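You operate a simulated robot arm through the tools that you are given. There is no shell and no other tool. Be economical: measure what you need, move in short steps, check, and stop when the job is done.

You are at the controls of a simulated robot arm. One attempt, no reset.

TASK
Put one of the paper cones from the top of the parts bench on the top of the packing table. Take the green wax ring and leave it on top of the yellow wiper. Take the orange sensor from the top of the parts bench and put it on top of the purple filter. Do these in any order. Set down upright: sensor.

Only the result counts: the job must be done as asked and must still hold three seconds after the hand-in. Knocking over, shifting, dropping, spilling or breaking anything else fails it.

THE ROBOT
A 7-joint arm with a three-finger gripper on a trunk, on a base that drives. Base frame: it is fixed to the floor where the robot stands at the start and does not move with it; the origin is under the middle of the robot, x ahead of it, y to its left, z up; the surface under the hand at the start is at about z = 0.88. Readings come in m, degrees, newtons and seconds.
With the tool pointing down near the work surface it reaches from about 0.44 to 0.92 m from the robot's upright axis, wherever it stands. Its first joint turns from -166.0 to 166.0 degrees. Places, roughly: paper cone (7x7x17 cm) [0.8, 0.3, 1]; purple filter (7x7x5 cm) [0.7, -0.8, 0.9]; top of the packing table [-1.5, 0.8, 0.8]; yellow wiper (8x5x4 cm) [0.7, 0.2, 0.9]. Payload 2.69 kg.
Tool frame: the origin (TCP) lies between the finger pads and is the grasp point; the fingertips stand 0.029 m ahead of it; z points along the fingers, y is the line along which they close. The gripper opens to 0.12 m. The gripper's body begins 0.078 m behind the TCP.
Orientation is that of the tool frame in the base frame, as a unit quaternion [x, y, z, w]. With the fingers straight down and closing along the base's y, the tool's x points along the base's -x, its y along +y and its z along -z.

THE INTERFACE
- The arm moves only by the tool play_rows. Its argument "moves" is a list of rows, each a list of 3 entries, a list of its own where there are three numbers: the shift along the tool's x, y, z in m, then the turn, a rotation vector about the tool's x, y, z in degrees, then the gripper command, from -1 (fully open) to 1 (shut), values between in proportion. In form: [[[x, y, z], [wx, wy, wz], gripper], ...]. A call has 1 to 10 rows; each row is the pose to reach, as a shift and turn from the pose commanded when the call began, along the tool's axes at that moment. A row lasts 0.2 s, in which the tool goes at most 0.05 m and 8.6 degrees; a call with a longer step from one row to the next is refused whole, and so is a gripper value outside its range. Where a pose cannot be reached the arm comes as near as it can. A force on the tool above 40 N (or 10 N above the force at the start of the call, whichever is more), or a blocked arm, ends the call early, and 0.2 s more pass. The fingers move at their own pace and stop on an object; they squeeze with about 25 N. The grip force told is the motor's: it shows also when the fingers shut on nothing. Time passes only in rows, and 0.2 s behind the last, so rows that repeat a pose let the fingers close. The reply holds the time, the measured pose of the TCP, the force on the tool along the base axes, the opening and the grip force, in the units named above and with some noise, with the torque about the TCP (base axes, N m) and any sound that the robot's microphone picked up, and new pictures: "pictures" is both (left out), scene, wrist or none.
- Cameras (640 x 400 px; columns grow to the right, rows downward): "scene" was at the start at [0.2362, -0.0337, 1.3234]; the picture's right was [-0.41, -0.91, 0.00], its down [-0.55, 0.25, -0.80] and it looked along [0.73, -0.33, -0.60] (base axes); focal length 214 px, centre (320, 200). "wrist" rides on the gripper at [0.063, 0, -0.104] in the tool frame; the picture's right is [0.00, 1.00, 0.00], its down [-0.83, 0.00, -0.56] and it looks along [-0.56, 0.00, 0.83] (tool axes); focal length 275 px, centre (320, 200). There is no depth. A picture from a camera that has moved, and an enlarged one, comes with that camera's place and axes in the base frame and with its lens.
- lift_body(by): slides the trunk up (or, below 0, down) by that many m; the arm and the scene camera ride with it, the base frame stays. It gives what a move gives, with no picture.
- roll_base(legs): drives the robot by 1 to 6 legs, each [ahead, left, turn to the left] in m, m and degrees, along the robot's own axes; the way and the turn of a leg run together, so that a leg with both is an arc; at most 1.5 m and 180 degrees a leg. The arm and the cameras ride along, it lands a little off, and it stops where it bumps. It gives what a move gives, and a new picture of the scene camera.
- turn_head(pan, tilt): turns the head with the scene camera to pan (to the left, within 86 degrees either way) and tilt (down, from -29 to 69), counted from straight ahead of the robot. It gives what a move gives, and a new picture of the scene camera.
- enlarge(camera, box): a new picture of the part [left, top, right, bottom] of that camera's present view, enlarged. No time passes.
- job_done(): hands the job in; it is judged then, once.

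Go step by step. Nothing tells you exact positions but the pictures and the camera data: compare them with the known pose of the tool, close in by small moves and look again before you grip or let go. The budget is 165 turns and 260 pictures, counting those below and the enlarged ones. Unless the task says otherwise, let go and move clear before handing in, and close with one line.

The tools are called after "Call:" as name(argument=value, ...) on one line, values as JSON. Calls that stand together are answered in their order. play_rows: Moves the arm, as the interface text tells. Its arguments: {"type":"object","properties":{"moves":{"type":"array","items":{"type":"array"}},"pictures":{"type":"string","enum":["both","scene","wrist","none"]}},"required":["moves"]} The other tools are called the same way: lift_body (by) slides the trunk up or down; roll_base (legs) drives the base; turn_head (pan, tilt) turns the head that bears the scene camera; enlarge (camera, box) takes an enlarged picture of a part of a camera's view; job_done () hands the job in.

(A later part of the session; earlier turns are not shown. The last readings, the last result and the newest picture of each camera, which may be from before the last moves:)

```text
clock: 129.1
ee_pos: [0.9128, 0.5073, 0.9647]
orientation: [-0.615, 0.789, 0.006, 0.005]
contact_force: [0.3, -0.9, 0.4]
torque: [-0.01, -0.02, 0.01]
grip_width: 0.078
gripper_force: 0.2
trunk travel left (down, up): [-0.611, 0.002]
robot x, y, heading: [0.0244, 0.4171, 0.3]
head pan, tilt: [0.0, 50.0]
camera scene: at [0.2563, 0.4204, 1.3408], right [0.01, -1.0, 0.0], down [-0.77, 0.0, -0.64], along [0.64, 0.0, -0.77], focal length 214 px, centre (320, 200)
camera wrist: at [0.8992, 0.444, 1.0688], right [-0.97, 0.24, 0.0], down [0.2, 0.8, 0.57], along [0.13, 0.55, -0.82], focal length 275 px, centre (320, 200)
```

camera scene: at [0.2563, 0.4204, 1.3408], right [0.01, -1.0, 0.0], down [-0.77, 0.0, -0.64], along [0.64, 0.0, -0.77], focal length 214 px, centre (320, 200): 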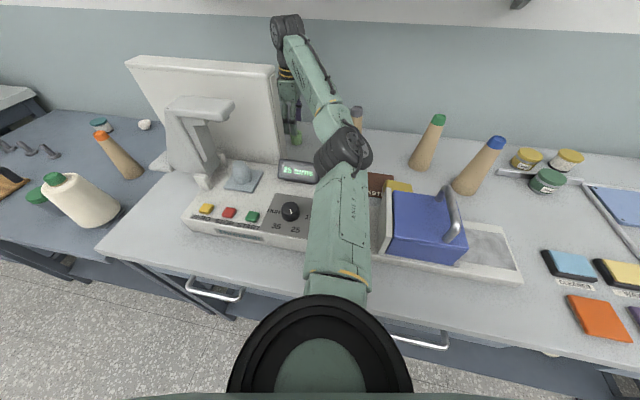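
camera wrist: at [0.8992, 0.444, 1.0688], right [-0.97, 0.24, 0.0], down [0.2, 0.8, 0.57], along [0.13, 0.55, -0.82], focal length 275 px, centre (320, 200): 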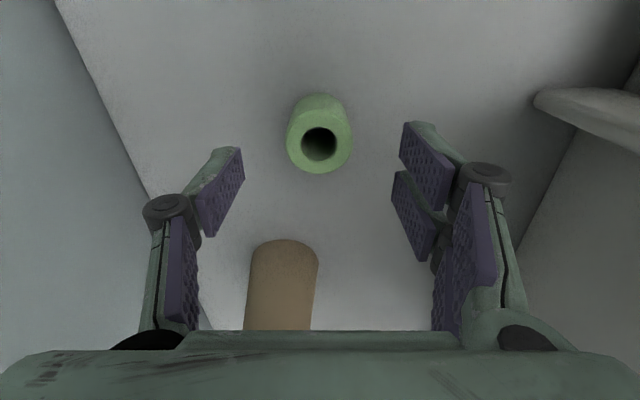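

Call:
play_rows(moves=[[[0.002, 0, 0.015], [0, 0, 0], -0.3], [[0.002, 0, 0.03], [0, 0, 0], -0.3], [[0.002, 0, 0.046], [0, 0, 0], -0.3], [[0.002, 0, 0.046], [0, 0, 0], -0.3]], pictures="both")

```text
clock: 130.1
ee_pos: [0.9138, 0.5053, 0.9178]
orientation: [-0.614, 0.789, 0.006, 0.005]
contact_force: [-0.9, -0.5, -0.1]
torque: [0.01, 0.0, -0.01]
grip_width: 0.0781
gripper_force: 0.1
trunk travel left (down, up): [-0.611, 0.002]
robot x, y, heading: [0.0228, 0.4203, 0.5]
head pan, tilt: [0.0, 50.0]
camera scene: at [0.2564, 0.4204, 1.3408], right [0.01, -1.0, 0.0], down [-0.77, 0.0, -0.64], along [0.64, 0.0, -0.77], focal length 214 px, centre (320, 200)
camera wrist: at [0.8995, 0.4428, 1.0219], right [-0.97, 0.24, 0.0], down [0.2, 0.8, 0.57], along [0.13, 0.55, -0.82], focal length 275 px, centre (320, 200)
```

scene: 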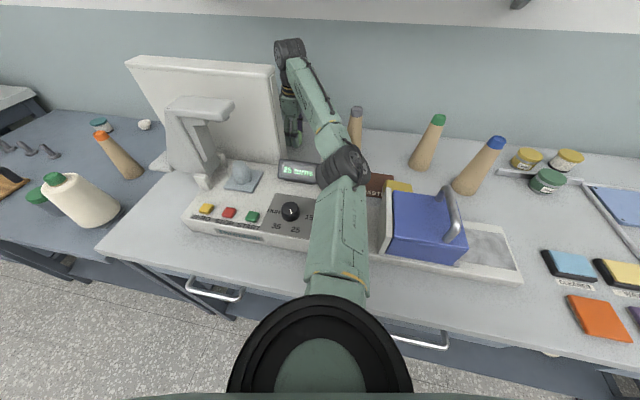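
wrist: 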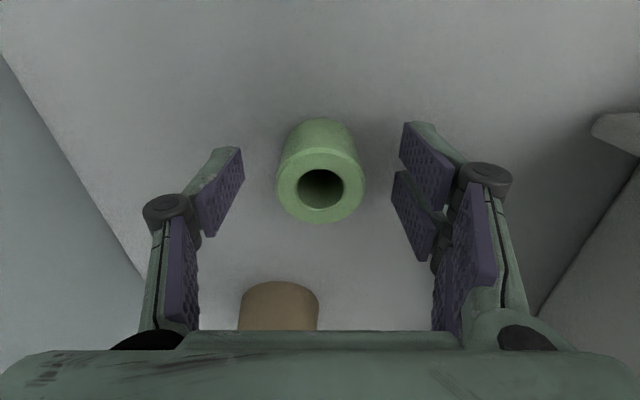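

Call:
play_rows(moves=[[[0, 0, 0], [0, 0, 0], 0.2], [[0, 0, 0], [0, 0, 0], 1], [[0, 0, 0], [0, 0, 0], 1], [[0, 0, 0], [0, 0, 0], 1]], pictures="wrist")

```text
clock: 131.1
ee_pos: [0.9128, 0.5062, 0.9187]
orientation: [-0.615, 0.789, 0.006, 0.005]
contact_force: [-0.6, -0.6, 0.8]
torque: [0.01, -0.01, 0.02]
grip_width: 0.0384
gripper_force: 25.0
trunk travel left (down, up): [-0.611, 0.002]
robot x, y, heading: [0.0226, 0.4199, 0.2]
head pan, tilt: [0.0, 50.0]
camera wrist: at [0.8996, 0.4428, 1.0219], right [-0.97, 0.24, 0.0], down [0.2, 0.8, 0.57], along [0.13, 0.55, -0.82], focal length 275 px, centre (320, 200)
```

wrist: 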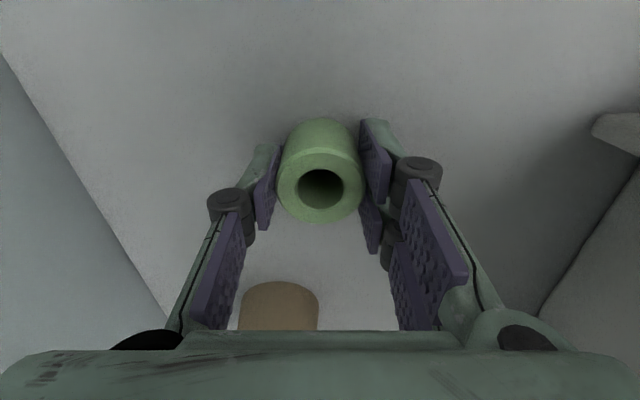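

Ring gripped. I lift and retract along the reverse path.

Call:
play_rows(moves=[[[0, 0, -0.045], [0, 0, 0], 1], [[0.01, 0.005, -0.085], [0, 0, 0], 1], [[0.02, 0.015, -0.11], [0, 0, 0], 1], [[0.03, 0.04, -0.14], [0, 0, 0], 1], [[0.045, 0.07, -0.17], [0, 0, 0], 1], [[0.065, 0.1, -0.195], [0, 0, 0], 1], [[0.083, 0.127, -0.21], [0, 0, 0], 1], [[0.083, 0.127, -0.21], [0, 0, 0], 1]], pictures="both")

```text
clock: 132.9
ee_pos: [0.7699, 0.4523, 1.1278]
orientation: [-0.614, 0.789, 0.007, 0.005]
contact_force: [1.2, -0.1, -1.0]
torque: [-0.01, -0.01, -0.02]
grip_width: 0.0383
gripper_force: 24.8
trunk travel left (down, up): [-0.611, 0.002]
robot x, y, heading: [0.0211, 0.4153, 0.2]
head pan, tilt: [0.0, 50.0]
camera scene: at [0.2567, 0.4205, 1.3406], right [0.01, -1.0, 0.0], down [-0.77, 0.0, -0.64], along [0.64, 0.0, -0.77], focal length 214 px, centre (320, 200)
camera wrist: at [0.7565, 0.3904, 1.2309], right [-0.97, 0.24, 0.0], down [0.2, 0.8, 0.57], along [0.13, 0.55, -0.82], focal length 275 px, centre (320, 200)
```

scene: 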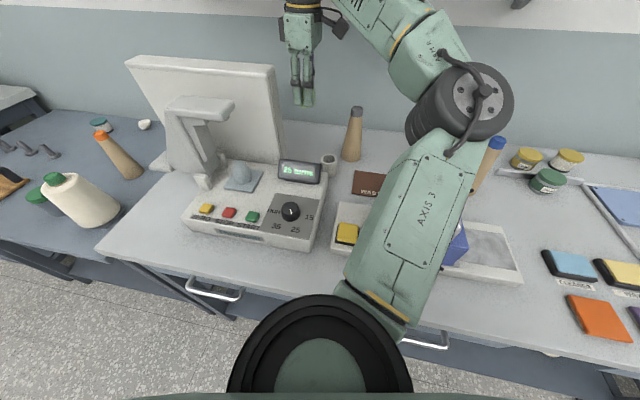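
wrist: 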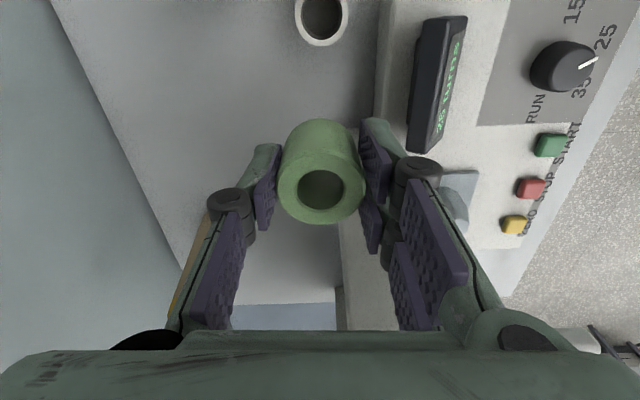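

Next the wiper. I retract and turn the wrist back toward bench-aligned, then drive back from the bench for a clear view and elbow room.

Call:
play_rows(moves=[[[0.023, 0.033, -0.01], [0, 0, 0], 1], [[0.047, 0.066, -0.015], [0, 0, 8.5], 1], [[0.07, 0.1, -0.02], [0, 0, 17], 1], [[0.094, 0.131, -0.02], [0, 0, 25.5], 1], [[0.094, 0.131, -0.02], [0, 0, 34], 1], [[0.094, 0.131, -0.02], [0, 0, 42.5], 1], [[0.094, 0.131, -0.02], [0, 0, 51], 1], [[0.094, 0.131, -0.02], [0, 0, 59.5], 1], [[0.094, 0.131, -0.02], [0, 0, 68], 1], [[0.094, 0.131, -0.02], [0, 0, 76.5], 1]], pictures="none")

Call:
roll_base(legs=[[-0.22, 0, 0], [0, -0.1, 0]])

Call:
play_rows(moves=[[[-0.03, -0.02, 0], [0, 0, 5], 1], [[-0.06, -0.05, 0], [0, 0, 10], 1], [[-0.06, -0.05, 0], [0, 0, 10], 1]], pictures="wrist")

```text
clock: 135.1
ee_pos: [0.6205, 0.3926, 1.1461]
orientation: [0.007, 1.0, 0.009, 0.0]
contact_force: [0.5, 0.4, -0.5]
torque: [-0.02, 0.02, -0.02]
grip_width: 0.0382
gripper_force: 24.9
trunk travel left (down, up): [-0.611, 0.002]
robot x, y, heading: [0.0225, 0.4125, 0.5]
head pan, tilt: [0.0, 50.0]
```

```text
clock: 137.8
ee_pos: [0.4026, 0.289, 1.1467]
orientation: [0.008, 1.0, 0.008, 0.001]
contact_force: [0.2, -0.3, -0.4]
torque: [0.01, 0.03, -0.04]
grip_width: 0.0383
gripper_force: 25.6
trunk travel left (down, up): [-0.611, 0.002]
robot x, y, heading: [-0.1927, 0.3162, -0.1]
head pan, tilt: [0.0, 50.0]
camera scene: at [0.0386, 0.3186, 1.3407], right [0.0, -1.0, 0.0], down [-0.77, 0.0, -0.64], along [0.64, 0.0, -0.77], focal length 214 px, centre (320, 200)
```

scene: 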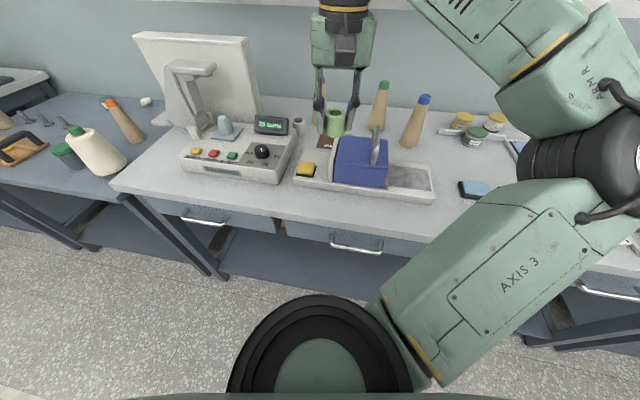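

```text
clock: 138.6
ee_pos: [0.4622, 0.2396, 1.1475]
orientation: [0.096, 0.995, 0.008, -0.001]
contact_force: [0.1, 0.3, -0.1]
torque: [-0.02, 0.0, -0.01]
grip_width: 0.0384
gripper_force: 25.4
trunk travel left (down, up): [-0.611, 0.002]
robot x, y, heading: [-0.1967, 0.318, 0.1]
head pan, tilt: [0.0, 50.0]
camera wrist: at [0.4011, 0.2508, 1.2522], right [0.19, 0.98, 0.02], down [0.82, -0.16, 0.55], along [0.55, -0.09, -0.83], focal length 275 px, centre (320, 200)
```

wrist: 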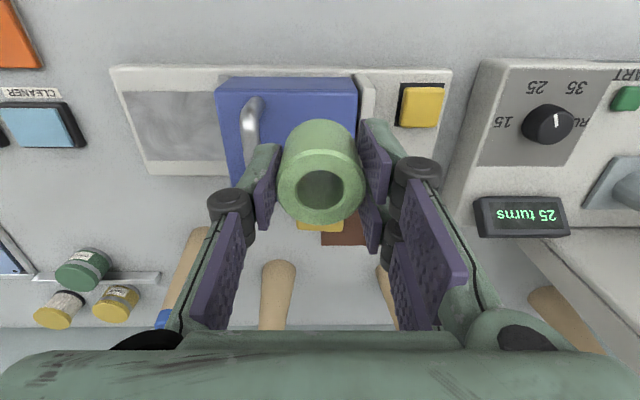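

Call:
play_rows(moves=[[[-0.04, 0.02, 0], [0, 0, 0], 1], [[-0.08, 0.045, 0], [0, 0, 0], 1], [[-0.115, 0.076, 0], [0, 0, 0], 1], [[-0.128, 0.076, 0], [0, 0, 0], 1]], pictures="wrist")

Call:
enlarge(camera="wrist", box=[80, 60, 340, 220])

```text
clock: 139.6
ee_pos: [0.6043, 0.2912, 1.1461]
orientation: [0.095, 0.995, 0.007, 0.0]
contact_force: [0.9, 0.0, -0.4]
torque: [0.0, -0.02, 0.02]
grip_width: 0.0385
gripper_force: 25.1
trunk travel left (down, up): [-0.611, 0.002]
robot x, y, heading: [-0.1929, 0.32, 0.2]
head pan, tilt: [0.0, 50.0]
camera wrist: at [0.5418, 0.3, 1.2516], right [0.18, 0.98, 0.02], down [0.82, -0.16, 0.55], along [0.55, -0.09, -0.83], focal length 275 px, centre (320, 200)
```

wrist: 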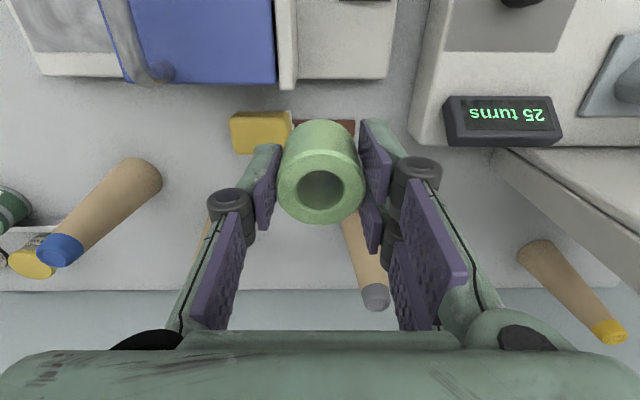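

```text
2.46 times, centred on (210, 140) of wrist
camera zoom: at [0.5418, 0.3, 1.2516], right [0.18, 0.98, 0.02], down [0.82, -0.16, 0.55], along [0.55, -0.09, -0.83], focal length 678 px, centre (591, 348)
```

zoom: 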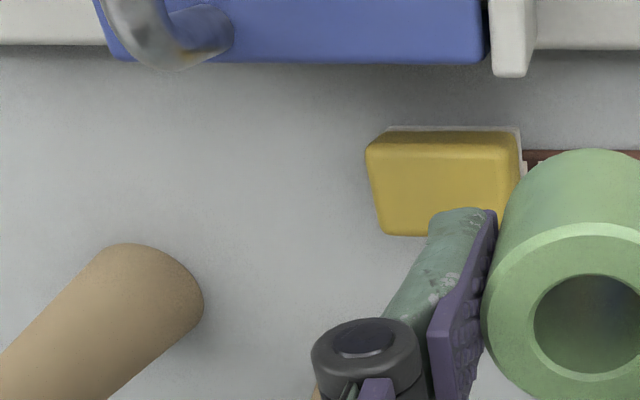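

Wiper centre is about (0.652, 0.210), long side along the bench. I move the ring above it.

Call:
play_rows(moves=[[[-0.03, -0.035, 0.0], [0, 0, 0], 1], [[-0.062, -0.072, 0.01], [0, 0, 0], 1], [[-0.062, -0.072, 0.05], [0, 0, 0], 1], [[-0.062, -0.072, 0.09], [0, 0, 0], 1], [[-0.062, -0.072, 0.115], [0, 0, 0], 1], [[-0.062, -0.072, 0.115], [0, 0, 0], 1]], pictures="both")

```text
clock: 141.0
ee_pos: [0.6487, 0.2081, 1.029]
orientation: [0.095, 0.995, 0.009, 0.0]
contact_force: [-0.5, 0.6, -0.3]
torque: [0.02, 0.05, 0.0]
grip_width: 0.0385
gripper_force: 25.0
trunk travel left (down, up): [-0.611, 0.002]
robot x, y, heading: [-0.1991, 0.3189, -0.1]
head pan, tilt: [0.0, 50.0]
camera scene: at [0.0385, 0.319, 1.3408], right [0.0, -1.0, 0.0], down [-0.77, 0.0, -0.64], along [0.64, 0.0, -0.77], focal length 214 px, centre (320, 200)
camera wrist: at [0.5875, 0.2182, 1.1337], right [0.19, 0.98, 0.02], down [0.82, -0.16, 0.55], along [0.55, -0.09, -0.83], focal length 275 px, centre (320, 200)
```

scene: 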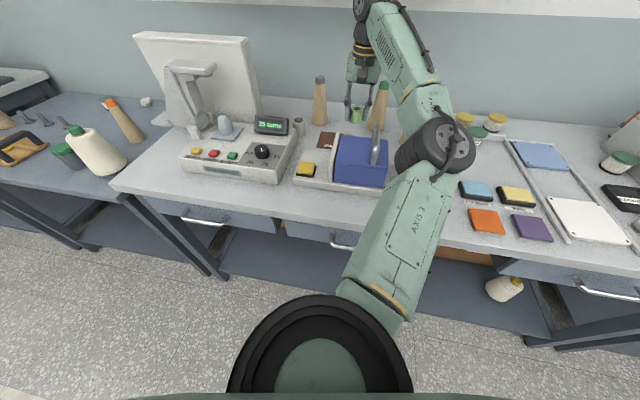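
wrist: 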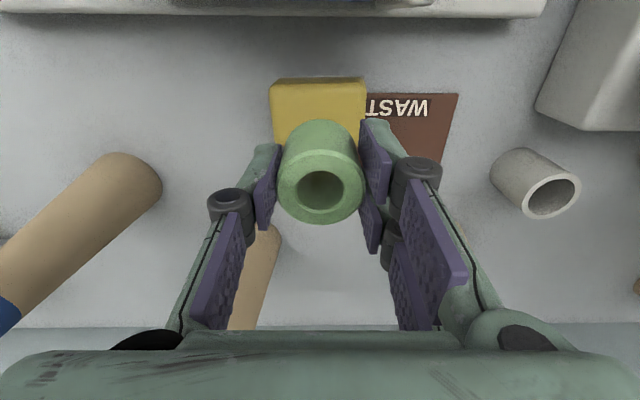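

The elbow is close to the caddy handle; I'll lift, swing left, and shift the base right so the elbow stays clear of it.

Call:
play_rows(moves=[[[0, 0, -0.045], [0, 0, 0], 1], [[0.02, 0.01, -0.085], [0, 0, 0], 1], [[0.045, 0.035, -0.11], [0, 0, 0], 1], [[0.065, 0.075, -0.115], [0, 0, 0], 1], [[0.075, 0.12, -0.115], [0, 0, 0], 1], [[0.075, 0.15, -0.115], [0, 0, 0], 1]], pictures="none")

Call:
roll_base(legs=[[0, -0.165, 0]])

Call:
play_rows(moves=[[[0, 0, 0], [0, 0, 0], 1]], pictures="wrist")

```text
clock: 142.4
ee_pos: [0.6042, 0.369, 1.1456]
orientation: [0.095, 0.995, 0.008, 0.0]
contact_force: [0.3, -0.1, -0.7]
torque: [-0.04, 0.01, 0.0]
grip_width: 0.0383
gripper_force: 24.9
trunk travel left (down, up): [-0.611, 0.002]
robot x, y, heading: [-0.1965, 0.3171, 0.1]
head pan, tilt: [0.0, 50.0]
```

```text
clock: 144.3
ee_pos: [0.6047, 0.2035, 1.1454]
orientation: [0.096, 0.995, 0.007, 0.0]
contact_force: [-0.1, 0.0, 0.5]
torque: [-0.01, 0.0, 0.02]
grip_width: 0.0386
gripper_force: 25.0
trunk travel left (down, up): [-0.611, 0.002]
robot x, y, heading: [-0.1959, 0.1547, 0.1]
head pan, tilt: [0.0, 50.0]
camera scene: at [0.0386, 0.155, 1.3407], right [0.0, -1.0, 0.0], down [-0.77, 0.0, -0.64], along [0.64, 0.0, -0.77], focal length 214 px, centre (320, 200)
```

scene: 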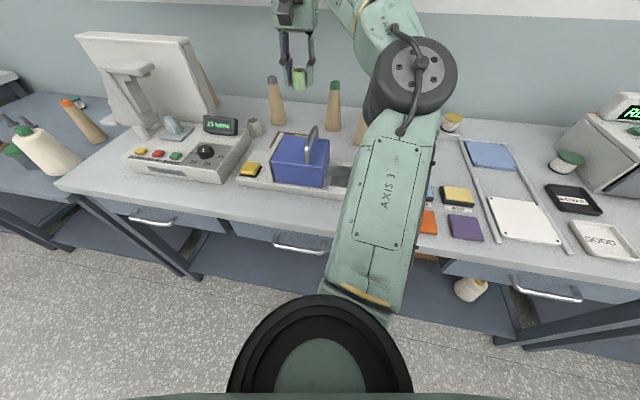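

```text
clock: 144.7
ee_pos: [0.6052, 0.2027, 1.1458]
orientation: [0.096, 0.995, 0.008, 0.0]
contact_force: [-0.2, 0.3, -0.6]
torque: [-0.03, 0.0, 0.01]
grip_width: 0.0386
gripper_force: 25.1
trunk travel left (down, up): [-0.611, 0.002]
robot x, y, heading: [-0.1964, 0.1544, -0.2]
head pan, tilt: [0.0, 50.0]
camera wrist: at [0.5441, 0.2139, 1.2507], right [0.19, 0.98, 0.02], down [0.82, -0.16, 0.55], along [0.55, -0.09, -0.83], focal length 275 px, centre (320, 200)
```

wrist: 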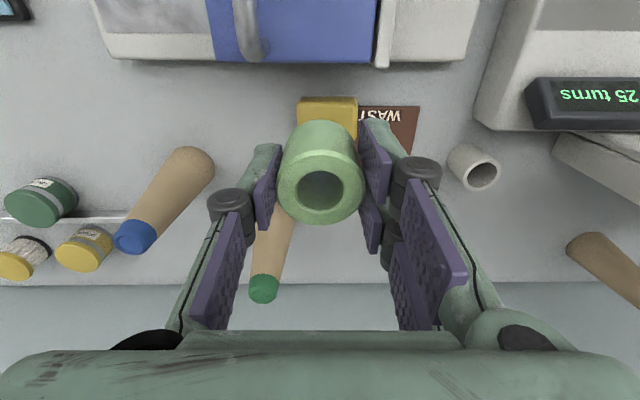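

Call:
play_rows(moves=[[[-0.0445, 0.014, 0.0], [0, 0, 0], 1], [[-0.0445, 0.014, 0.045], [0, 0, 0], 1], [[-0.0445, 0.014, 0.09], [0, 0, 0], 1], [[-0.0445, 0.014, 0.13], [0, 0, 0], 1], [[-0.0445, 0.014, 0.146], [0, 0, 0], 1], [[-0.0445, 0.014, 0.146], [0, 0, 0], 1]], pictures="both")

```text
clock: 146.1
ee_pos: [0.6515, 0.2121, 1.0007]
orientation: [0.096, 0.995, 0.008, -0.001]
contact_force: [0.4, 0.6, -0.1]
torque: [0.0, -0.01, 0.03]
grip_width: 0.0387
gripper_force: 24.7
trunk travel left (down, up): [-0.611, 0.002]
robot x, y, heading: [-0.1972, 0.1542, 0.2]
head pan, tilt: [0.0, 50.0]
camera scene: at [0.0386, 0.1554, 1.3407], right [0.0, -1.0, 0.0], down [-0.77, 0.0, -0.64], along [0.64, 0.0, -0.77], focal length 214 px, centre (320, 200)
camera wrist: at [0.5903, 0.2217, 1.1061], right [0.19, 0.98, 0.02], down [0.82, -0.16, 0.55], along [0.55, -0.09, -0.83], focal length 275 px, centre (320, 200)
```

scene: 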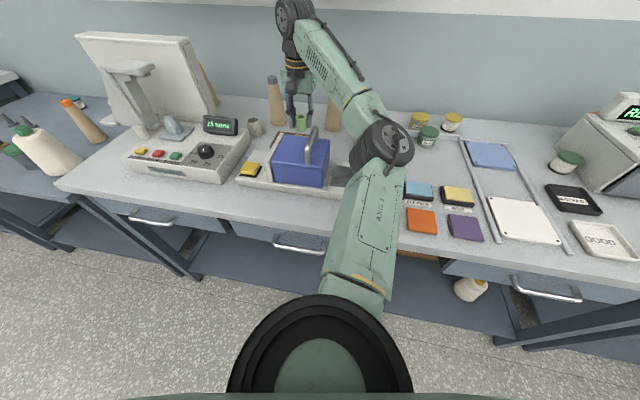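
wrist: 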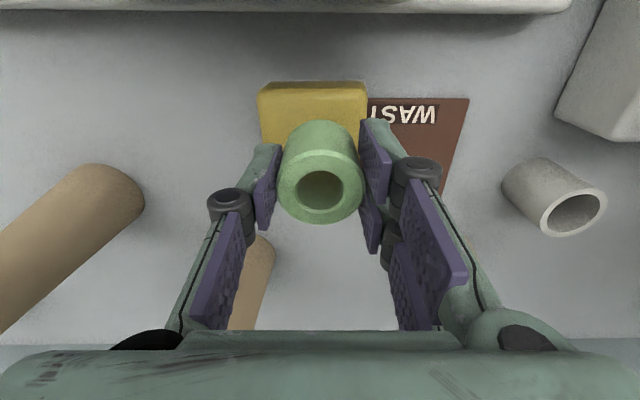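

Call:
play_rows(moves=[[[-0.001, -0.003, 0.015], [0, 0, 0], 1], [[-0.001, -0.003, 0.03], [0, 0, 0], 1], [[-0.001, -0.003, 0.036], [0, 0, 0], 1], [[-0.001, -0.003, 0.036], [0, 0, 0], 1]], pictures="both")

```text
clock: 147.1
ee_pos: [0.6516, 0.2098, 0.9637]
orientation: [0.096, 0.995, 0.008, 0.0]
contact_force: [-0.7, -0.3, 0.7]
torque: [0.01, -0.05, -0.05]
grip_width: 0.0384
gripper_force: 25.2
trunk travel left (down, up): [-0.611, 0.002]
robot x, y, heading: [-0.1928, 0.1511, 0.2]
head pan, tilt: [0.0, 50.0]
camera scene: at [0.0385, 0.1553, 1.3408], right [0.0, -1.0, 0.0], down [-0.77, 0.0, -0.64], along [0.64, 0.0, -0.77], focal length 214 px, centre (320, 200)
camera wrist: at [0.5906, 0.2193, 1.0687], right [0.19, 0.98, 0.02], down [0.82, -0.16, 0.55], along [0.55, -0.09, -0.83], focal length 275 px, centre (320, 200)
```

scene: 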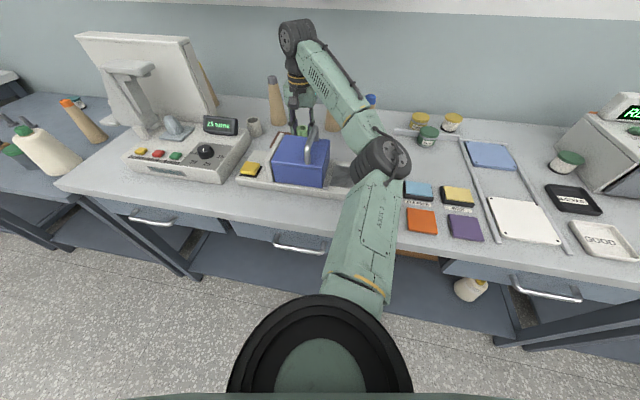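
wrist: 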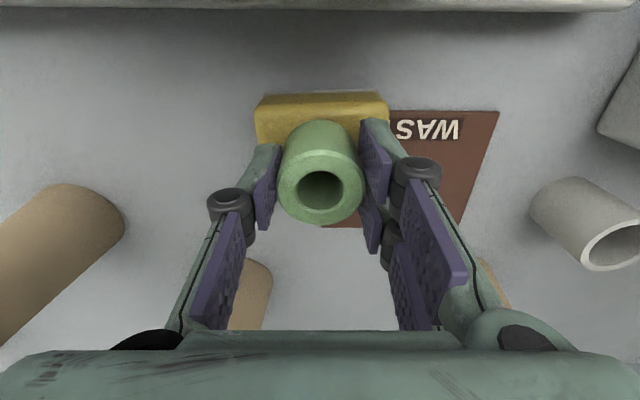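

Call:
play_rows(moves=[[[0, 0, 0.003], [0, 0, 0], 1], [[0, 0, 0.003], [0, 0, 0], 1]], pictures="none")

Call:
play_rows(moves=[[[0, 0, 0.003], [0, 0, 0], 1], [[0, 0, 0.003], [0, 0, 0], 1]], pictures="wrist")

```text
clock: 147.7
ee_pos: [0.6518, 0.2091, 0.9636]
orientation: [0.095, 0.995, 0.009, 0.002]
contact_force: [3.7, -1.2, 15.3]
torque: [-0.07, -0.47, -0.04]
grip_width: 0.0386
gripper_force: 25.6
trunk travel left (down, up): [-0.611, 0.002]
robot x, y, heading: [-0.1966, 0.1508, 0.1]
head pan, tilt: [0.0, 50.0]
```

```text
clock: 148.3
ee_pos: [0.6513, 0.2096, 0.961]
orientation: [0.096, 0.995, 0.008, 0.001]
contact_force: [2.7, -1.5, 23.3]
torque: [-0.07, -0.19, -0.01]
grip_width: 0.0386
gripper_force: 24.9
trunk travel left (down, up): [-0.611, 0.002]
robot x, y, heading: [-0.1972, 0.1523, -0.2]
head pan, tilt: [0.0, 50.0]
camera wrist: at [0.5891, 0.2193, 1.0655], right [0.19, 0.98, 0.02], down [0.81, -0.16, 0.56], along [0.55, -0.09, -0.83], focal length 275 px, centre (320, 200)
```

wrist: 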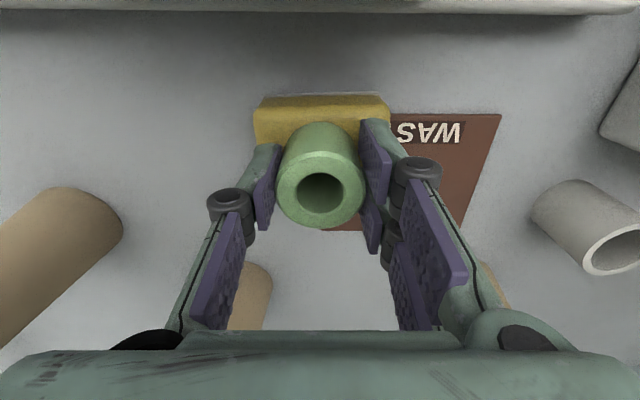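

Solid contact on the wiper. I relieve the press, open and lift straight up.

Call:
play_rows(moves=[[[0, 0, -0.004], [0, 0, 0], 1], [[0, 0, -0.004], [0, 0, 0], 1], [[0, 0, -0.004], [0, 0, 0], 0.2], [[0, 0, -0.004], [0, 0, 0], 0], [[0, 0, -0.004], [0, 0, 0], -0.1], [[0, 0, -0.03], [0, 0, 0], -0.1], [[0, 0, -0.07], [0, 0, 0], -0.1], [[0, 0, -0.1], [0, 0, 0], -0.1], [[0, 0, -0.1], [0, 0, 0], -0.1]], pictures="wrist")

Call:
enlarge(camera="wrist", box=[220, 60, 420, 200])

```text
clock: 150.3
ee_pos: [0.6513, 0.2089, 1.0581]
orientation: [0.096, 0.995, 0.009, -0.001]
contact_force: [-0.3, 0.1, -0.4]
torque: [0.02, 0.01, 0.02]
grip_width: 0.0661
gripper_force: 0.1
trunk travel left (down, up): [-0.611, 0.002]
robot x, y, heading: [-0.1969, 0.152, 0.1]
head pan, tilt: [0.0, 50.0]
camera wrist: at [0.5902, 0.2191, 1.1635], right [0.19, 0.98, 0.02], down [0.82, -0.16, 0.55], along [0.55, -0.09, -0.83], focal length 275 px, centre (320, 200)
```

wrist: 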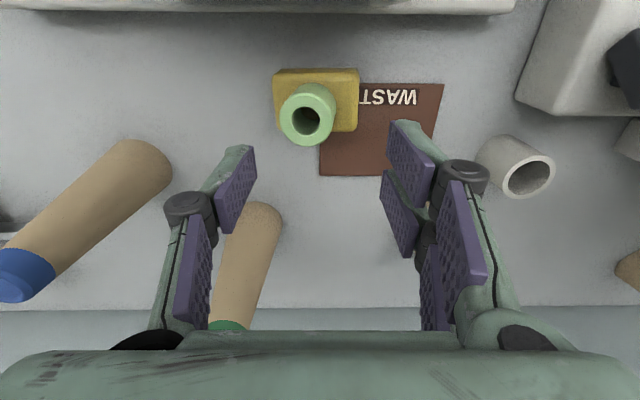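

```text
2.86 times, centred on (320, 130) of wrist
camera zoom: at [0.5902, 0.2191, 1.1635], right [0.19, 0.98, 0.02], down [0.82, -0.16, 0.55], along [0.55, -0.09, -0.83], focal length 786 px, centre (320, 400)
```

zoom: 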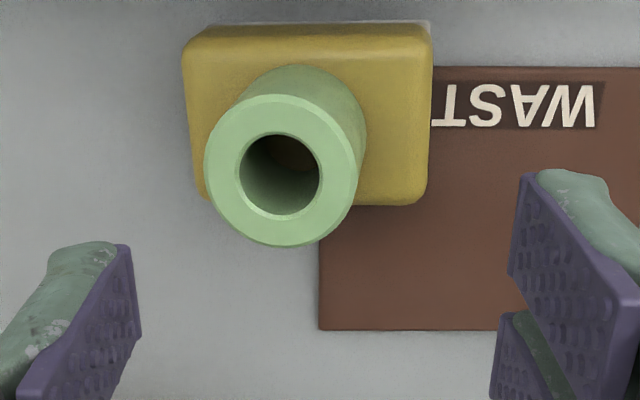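

The ring rests on the wiper. I rise and check it again from another view before going for the cone.

Call:
play_rows(moves=[[[0, 0, -0.04], [0, 0, 0], -0.5], [[0.02, 0, -0.08], [0, 0, 0], -0.5], [[0.06, 0, -0.09], [0, 0, 0], -0.5], [[0.1, 0, -0.09], [0, 0, 0], -0.5]], pictures="wrist")

Call:
enlarge(camera="wrist", box=[230, 90, 410, 210])

Call:
enlarge(camera="scene", box=[220, 60, 440, 200])

```text
clock: 151.3
ee_pos: [0.5533, 0.2261, 1.1478]
orientation: [0.096, 0.995, 0.008, 0.0]
contact_force: [-0.7, 0.4, 0.1]
torque: [0.01, 0.01, -0.02]
grip_width: 0.09
gripper_force: 0.1
trunk travel left (down, up): [-0.611, 0.002]
robot x, y, heading: [-0.195, 0.1549, -0.2]
head pan, tilt: [0.0, 50.0]
camera wrist: at [0.4925, 0.2361, 1.2533], right [0.19, 0.98, 0.02], down [0.82, -0.16, 0.55], along [0.55, -0.09, -0.83], focal length 275 px, centre (320, 200)
```

wrist: 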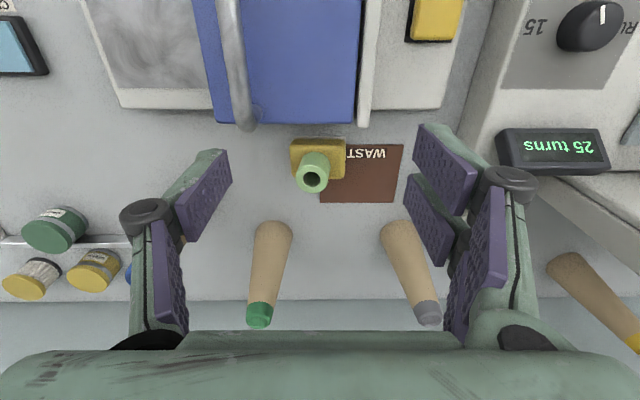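

```text
3.33 times, centred on (320, 150) of wrist
camera zoom: at [0.4925, 0.2361, 1.2533], right [0.19, 0.98, 0.02], down [0.82, -0.16, 0.55], along [0.55, -0.09, -0.83], focal length 918 px, centre (320, 367)
```

zoom: 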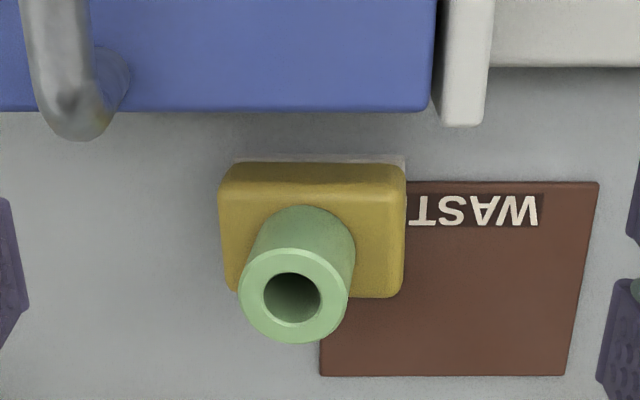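

```text
2.86 times, centred on (330, 130) of scene
camera zoom: at [0.0382, 0.1553, 1.3408], right [0.0, -1.0, 0.0], down [-0.77, 0.0, -0.64], along [0.64, 0.0, -0.77], focal length 613 px, centre (291, 400)
```

zoom: 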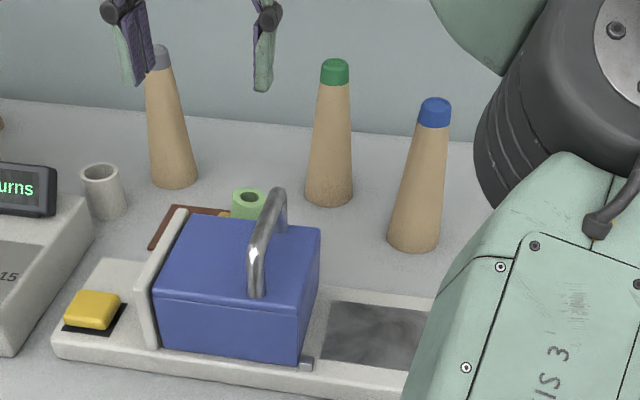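

The ring stands stably on the wiper. Now the blue-tipped paper cone: I drive in front of it.

Call:
roll_base(legs=[[0.06, -0.17, 0]])

Call:
play_rows(moves=[[[0, 0, 0], [0, 0, 0], -0.5]], pictures="wrist")

```text
clock: 153.3
ee_pos: [0.6145, 0.0583, 1.1473]
orientation: [0.096, 0.995, 0.008, 0.0]
contact_force: [0.1, -0.2, 0.0]
torque: [0.02, 0.01, 0.01]
grip_width: 0.09
gripper_force: 0.0
trunk travel left (down, up): [-0.611, 0.002]
robot x, y, heading: [-0.1374, -0.015, 0.1]
head pan, tilt: [0.0, 50.0]
camera scene: at [0.0988, -0.0127, 1.3407], right [0.0, -1.0, 0.0], down [-0.77, 0.0, -0.64], along [0.64, 0.0, -0.77], focal length 214 px, centre (320, 200)
```

scene: 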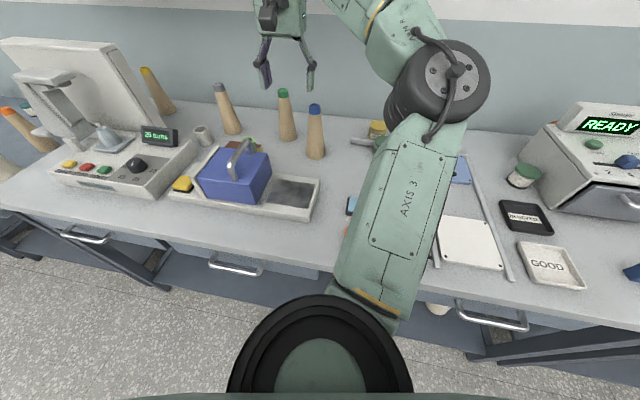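

```text
clock: 153.7
ee_pos: [0.6134, 0.0579, 1.1479]
orientation: [0.096, 0.995, 0.008, 0.0]
contact_force: [0.5, -0.2, 0.5]
torque: [0.01, 0.03, -0.02]
grip_width: 0.0896
gripper_force: 0.0
trunk travel left (down, up): [-0.611, 0.002]
robot x, y, heading: [-0.1397, -0.0149, 0.3]
head pan, tilt: [0.0, 50.0]
camera wrist: at [0.5533, 0.0685, 1.253], right [0.19, 0.98, 0.02], down [0.82, -0.16, 0.55], along [0.55, -0.09, -0.83], focal length 275 px, centre (320, 200)
```

wrist: 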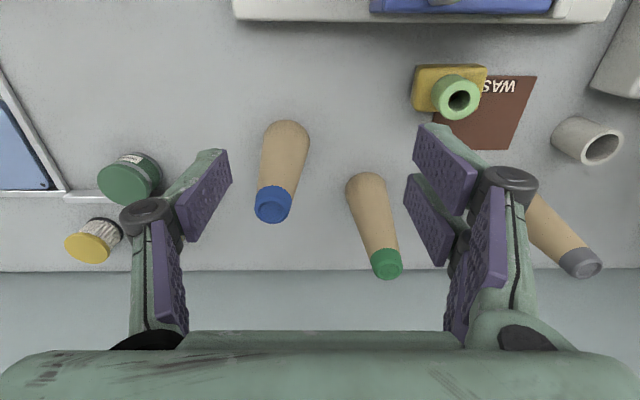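

Blue cone stands at (0.688, 0.000). I move over it and come down with the fingers open around it.

Call:
play_rows(moves=[[[-0.042, -0.021, 0], [0, 0, 0], -0.5], [[-0.084, -0.043, 0], [0, 0, 0], -0.5], [[-0.084, -0.043, 0.04], [0, 0, 0], -0.5], [[-0.084, -0.043, 0.07], [0, 0, 0], -0.5], [[-0.084, -0.043, 0.07], [0, 0, 0], -0.5]], pictures="both")

```text
clock: 154.9
ee_pos: [0.6864, 0.0016, 1.0781]
orientation: [0.096, 0.995, 0.008, 0.0]
contact_force: [0.2, 0.2, -0.3]
torque: [0.03, 0.01, 0.01]
grip_width: 0.09
gripper_force: 0.1
trunk travel left (down, up): [-0.611, 0.002]
robot x, y, heading: [-0.1327, -0.0119, -0.2]
head pan, tilt: [0.0, 50.0]
camera scene: at [0.0986, -0.0124, 1.3408], right [0.0, -1.0, 0.0], down [-0.77, 0.0, -0.64], along [0.64, 0.0, -0.77], focal length 214 px, centre (320, 200)
camera wrist: at [0.6256, 0.0114, 1.1833], right [0.19, 0.98, 0.02], down [0.82, -0.16, 0.55], along [0.55, -0.09, -0.83], focal length 275 px, centre (320, 200)
```

scene: 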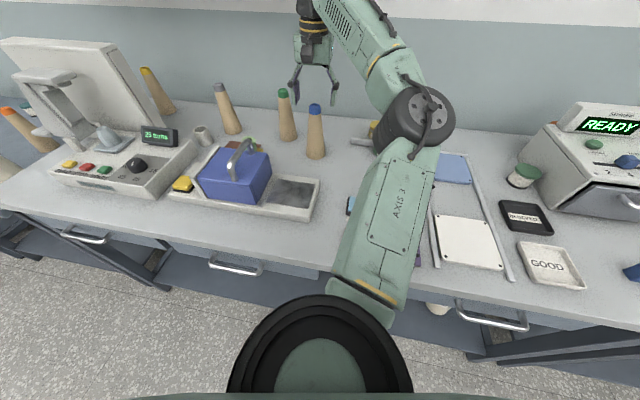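
wrist: 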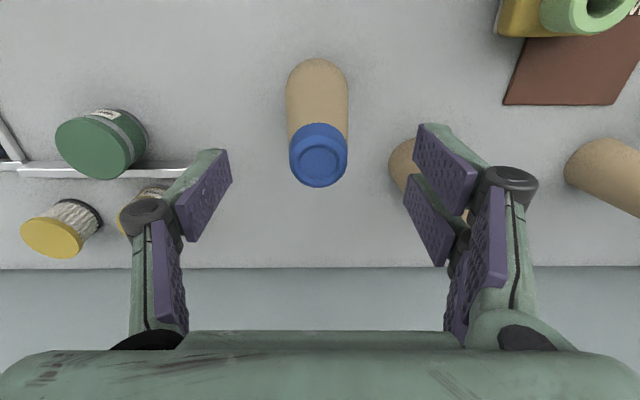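

Call:
play_rows(moves=[[[-0.002, 0, 0.03], [0, 0, 0], -0.4], [[-0.002, 0, 0.06], [0, 0, 0], -0.4], [[-0.002, 0, 0.086], [0, 0, 0], -0.4], [[-0.002, 0, 0.086], [0, 0, 0], -0.4]], pictures="both")

```text
clock: 155.9
ee_pos: [0.6915, 0.0008, 0.9914]
orientation: [0.096, 0.995, 0.008, 0.0]
contact_force: [0.3, 0.1, 0.4]
torque: [0.03, -0.02, 0.01]
grip_width: 0.0841
gripper_force: 0.1
trunk travel left (down, up): [-0.611, 0.002]
robot x, y, heading: [-0.1372, -0.015, 0.1]
head pan, tilt: [0.0, 50.0]
camera scene: at [0.0986, -0.0124, 1.3408], right [0.0, -1.0, 0.0], down [-0.77, 0.0, -0.64], along [0.64, 0.0, -0.77], focal length 214 px, centre (320, 200)
camera wrist: at [0.6296, 0.0128, 1.0967], right [0.19, 0.98, 0.02], down [0.82, -0.16, 0.55], along [0.55, -0.09, -0.83], focal length 275 px, centre (320, 200)
```

scene: 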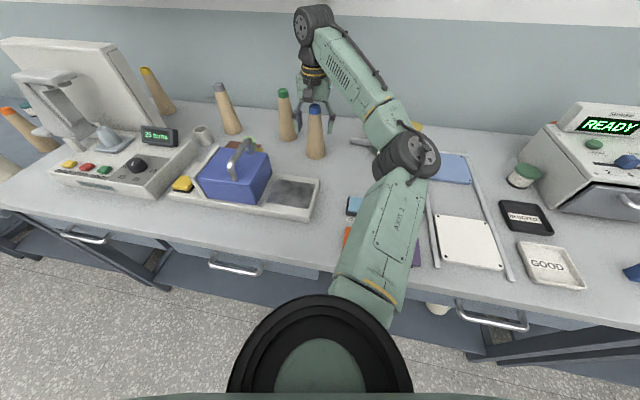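
wrist: 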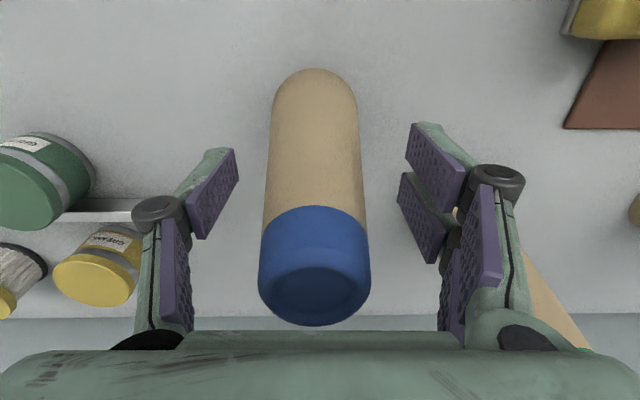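

Call:
play_rows(moves=[[[0, 0, 0], [0, 0, 0], 0], [[0, 0, 0], [0, 0, 0], 0.5], [[0, 0, 0], [0, 0, 0], 1], [[0, 0, 0], [0, 0, 0], 1], [[0, 0, -0.02], [0, 0, 0], 1], [[0, 0, -0.06], [0, 0, 0], 1], [[0, 0, -0.1], [0, 0, 0], 1], [[0, 0, -0.13], [0, 0, 0], 1], [[0.03, 0, -0.15], [0, 0, 0], 1]], pictures="both")

```text
clock: 157.9
ee_pos: [0.6591, 0.0045, 1.1442]
orientation: [0.096, 0.995, 0.009, 0.0]
contact_force: [-0.3, 0.4, 0.0]
torque: [0.02, 0.02, -0.03]
grip_width: 0.0466
gripper_force: 24.9
trunk travel left (down, up): [-0.611, 0.002]
robot x, y, heading: [-0.1322, -0.0129, -0.1]
head pan, tilt: [0.0, 50.0]
camera scene: at [0.098, -0.0126, 1.3409], right [0.0, -1.0, 0.0], down [-0.77, 0.0, -0.64], along [0.64, 0.0, -0.77], focal length 214 px, centre (320, 200)
camera wrist: at [0.599, 0.0148, 1.2488], right [0.19, 0.98, 0.02], down [0.82, -0.16, 0.55], along [0.55, -0.09, -0.83], focal length 275 px, centre (320, 200)
```

scene: 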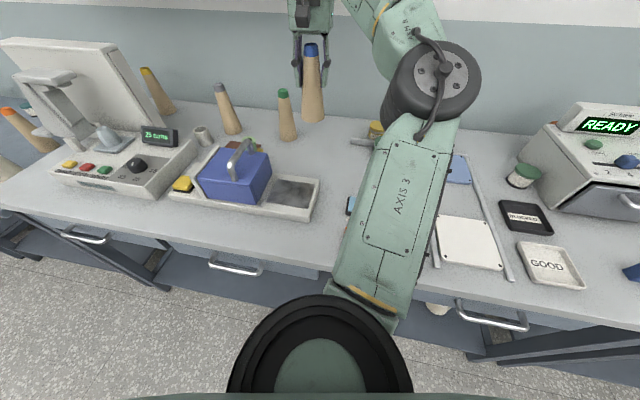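
wrist: 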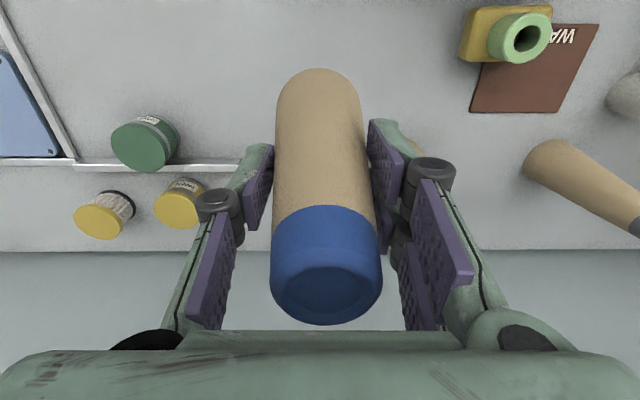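

Cone held. I back away from the bench and turn to look for the packing table.

Call:
roll_base(legs=[[-0.35, 0, 0]])

Call:
turn_head(pan=80, tilt=25)

```text
clock: 160.2
ee_pos: [0.3063, 0.0069, 1.1446]
orientation: [0.094, 0.996, 0.007, -0.001]
contact_force: [0.7, 0.8, -0.7]
torque: [-0.02, -0.03, -0.03]
grip_width: 0.0467
gripper_force: 24.7
trunk travel left (down, up): [-0.611, 0.002]
robot x, y, heading: [-0.488, -0.0159, 0.1]
head pan, tilt: [0.0, 50.0]
camera scene: at [-0.2567, -0.0122, 1.3409], right [0.0, -1.0, 0.0], down [-0.77, 0.0, -0.64], along [0.64, 0.0, -0.77], focal length 214 px, centre (320, 200)
```

scene: 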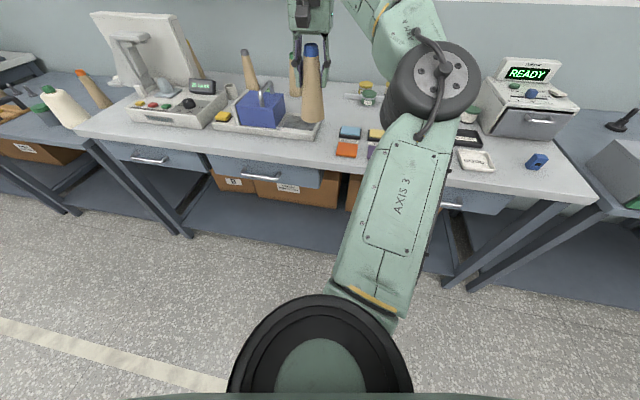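

```text
clock: 161.7
ee_pos: [0.3058, 0.0069, 1.1418]
orientation: [0.095, 0.995, 0.008, 0.0]
contact_force: [-0.3, -0.3, -0.6]
torque: [-0.03, 0.0, 0.02]
grip_width: 0.0464
gripper_force: 24.8
trunk travel left (down, up): [-0.611, 0.002]
robot x, y, heading: [-0.4899, -0.016, 0.5]
head pan, tilt: [80.0, 25.0]
camera scene: at [-0.3174, 0.0784, 1.3782], right [0.99, -0.17, 0.0], down [-0.07, -0.42, -0.91], along [0.16, 0.89, -0.42], focal length 214 px, centre (320, 200)
```

scene: 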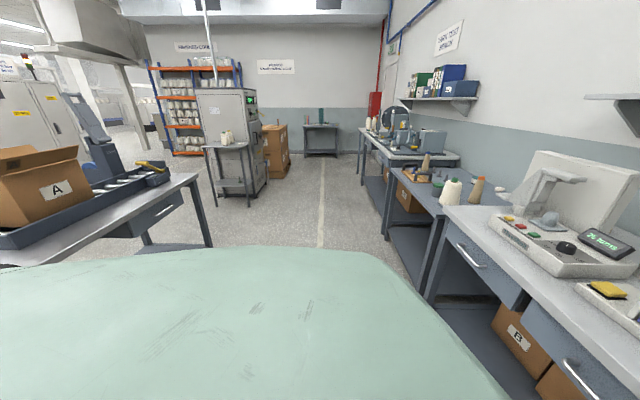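

The packing table with box A is behind-left. I turn to face it.

Call:
roll_base(legs=[[-0.1, 0, 0], [0, 0, 140]])

Call:
turn_head(pan=15, tilt=30)

```text
clock: 169.0
ee_pos: [-1.2563, 0.4205, 1.1429]
orientation: [0.922, -0.387, -0.002, 0.008]
contact_force: [0.3, -0.7, 0.1]
torque: [-0.01, 0.0, -0.01]
grip_width: 0.0465
gripper_force: 25.0
trunk travel left (down, up): [-0.611, 0.002]
robot x, y, heading: [-0.5857, -0.0188, 145.2]
head pan, tilt: [80.0, 25.0]
camera scene: at [-0.7815, 0.0095, 1.3782], right [-0.71, 0.7, 0.0], down [0.3, 0.3, -0.91], along [-0.64, -0.65, -0.42], focal length 214 px, centre (320, 200)
```

scene: 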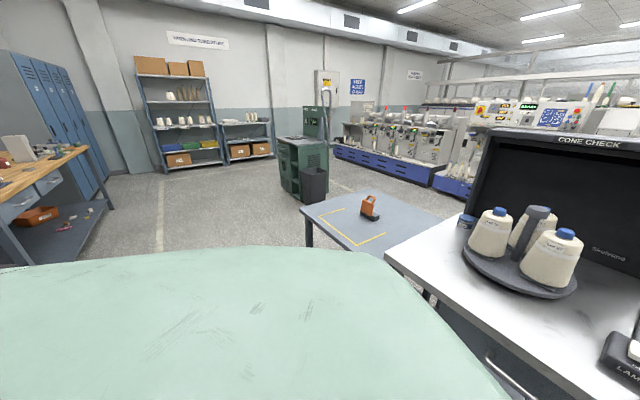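

```text
clock: 170.3
ee_pos: [-1.2555, 0.4199, 1.1426]
orientation: [0.922, -0.386, -0.003, 0.007]
contact_force: [0.0, -0.3, 0.3]
torque: [0.03, 0.02, -0.04]
grip_width: 0.0465
gripper_force: 25.1
trunk travel left (down, up): [-0.611, 0.002]
robot x, y, heading: [-0.5856, -0.013, 145.5]
head pan, tilt: [15.0, 30.0]
camera scene: at [-0.8022, 0.1055, 1.3702], right [0.33, 0.94, 0.0], down [0.47, -0.17, -0.87], along [-0.82, 0.29, -0.5], focal length 214 px, centre (320, 200)
```

scene: 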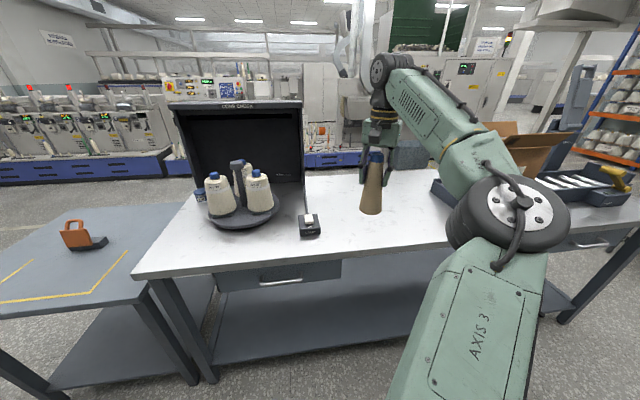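

The packing table has a free area between the lamp and the tray. I drive forward so the cone is over that spot.

Call:
roll_base(legs=[[0.19, 0, 0]])

Call:
play_rows(moves=[[[0, 0, 0], [0, 0, 0], 1]], pictures="wrist")

```text
clock: 171.9
ee_pos: [-1.411, 0.5237, 1.1429]
orientation: [0.923, -0.386, -0.002, 0.008]
contact_force: [0.4, 0.5, -0.7]
torque: [0.0, -0.01, 0.0]
grip_width: 0.0464
gripper_force: 24.9
trunk travel left (down, up): [-0.611, 0.002]
robot x, y, heading: [-0.7413, 0.0925, 145.7]
head pan, tilt: [15.0, 30.0]
camera scene: at [-0.9562, 0.2106, 1.37], right [0.33, 0.94, 0.0], down [0.47, -0.17, -0.87], along [-0.82, 0.29, -0.5], focal length 214 px, centre (320, 200)
```

scene: 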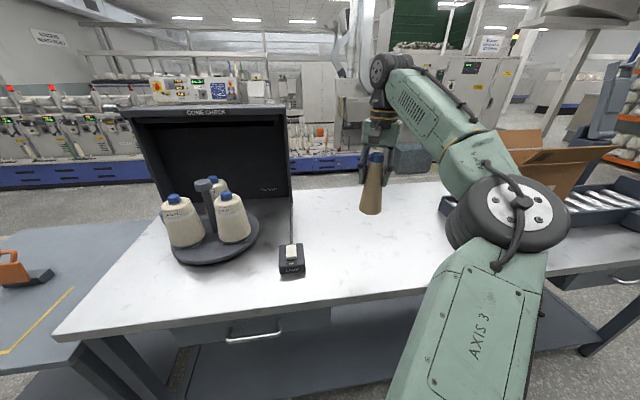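

```text
clock: 172.3
ee_pos: [-1.41, 0.5241, 1.1419]
orientation: [0.923, -0.385, -0.001, 0.008]
contact_force: [-0.2, -0.2, -0.4]
torque: [0.01, -0.03, -0.01]
grip_width: 0.0465
gripper_force: 25.7
trunk travel left (down, up): [-0.611, 0.002]
robot x, y, heading: [-0.7437, 0.0906, 145.6]
head pan, tilt: [15.0, 30.0]
camera wrist: at [-1.3639, 0.4811, 1.2477], right [-0.71, -0.71, 0.02], down [-0.58, 0.6, 0.55], along [-0.4, 0.38, -0.83], focal length 275 px, centre (320, 200)
```

wrist: 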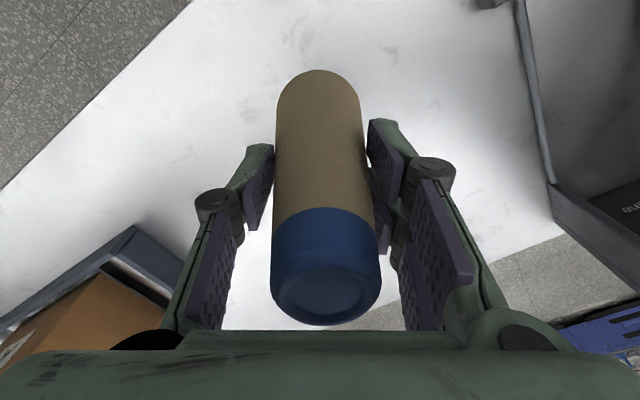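

Call:
play_rows(moves=[[[0, 0, 0.04], [0, 0, 0], 1], [[0, 0, 0.08], [0, 0, 0], 1], [[0, 0, 0.12], [0, 0, 0], 1], [[0, 0, 0.15], [0, 0, 0], 1], [[0, 0, 0.15], [0, 0, 0], 1]], pictures="both")

```text
clock: 173.5
ee_pos: [-1.4118, 0.5227, 0.9919]
orientation: [0.923, -0.386, -0.002, 0.008]
contact_force: [0.2, -0.3, -0.2]
torque: [-0.01, -0.02, -0.01]
grip_width: 0.0463
gripper_force: 25.0
trunk travel left (down, up): [-0.611, 0.002]
robot x, y, heading: [-0.7407, 0.0907, 145.8]
head pan, tilt: [15.0, 30.0]
camera scene: at [-0.9554, 0.2101, 1.3703], right [0.33, 0.94, 0.0], down [0.47, -0.17, -0.87], along [-0.82, 0.29, -0.5], focal length 214 px, centre (320, 200)
camera wrist: at [-1.3652, 0.4804, 1.098], right [-0.71, -0.71, 0.02], down [-0.58, 0.6, 0.55], along [-0.4, 0.38, -0.83], focal length 275 px, centre (320, 200)
```

scene: 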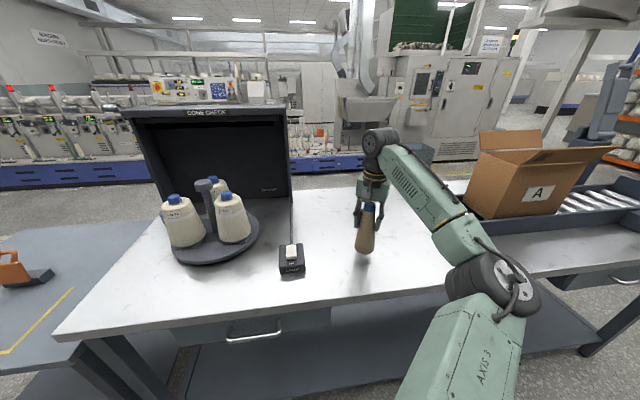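
wrist: 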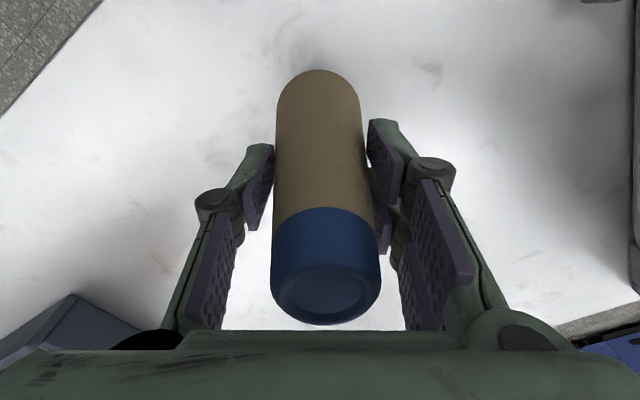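

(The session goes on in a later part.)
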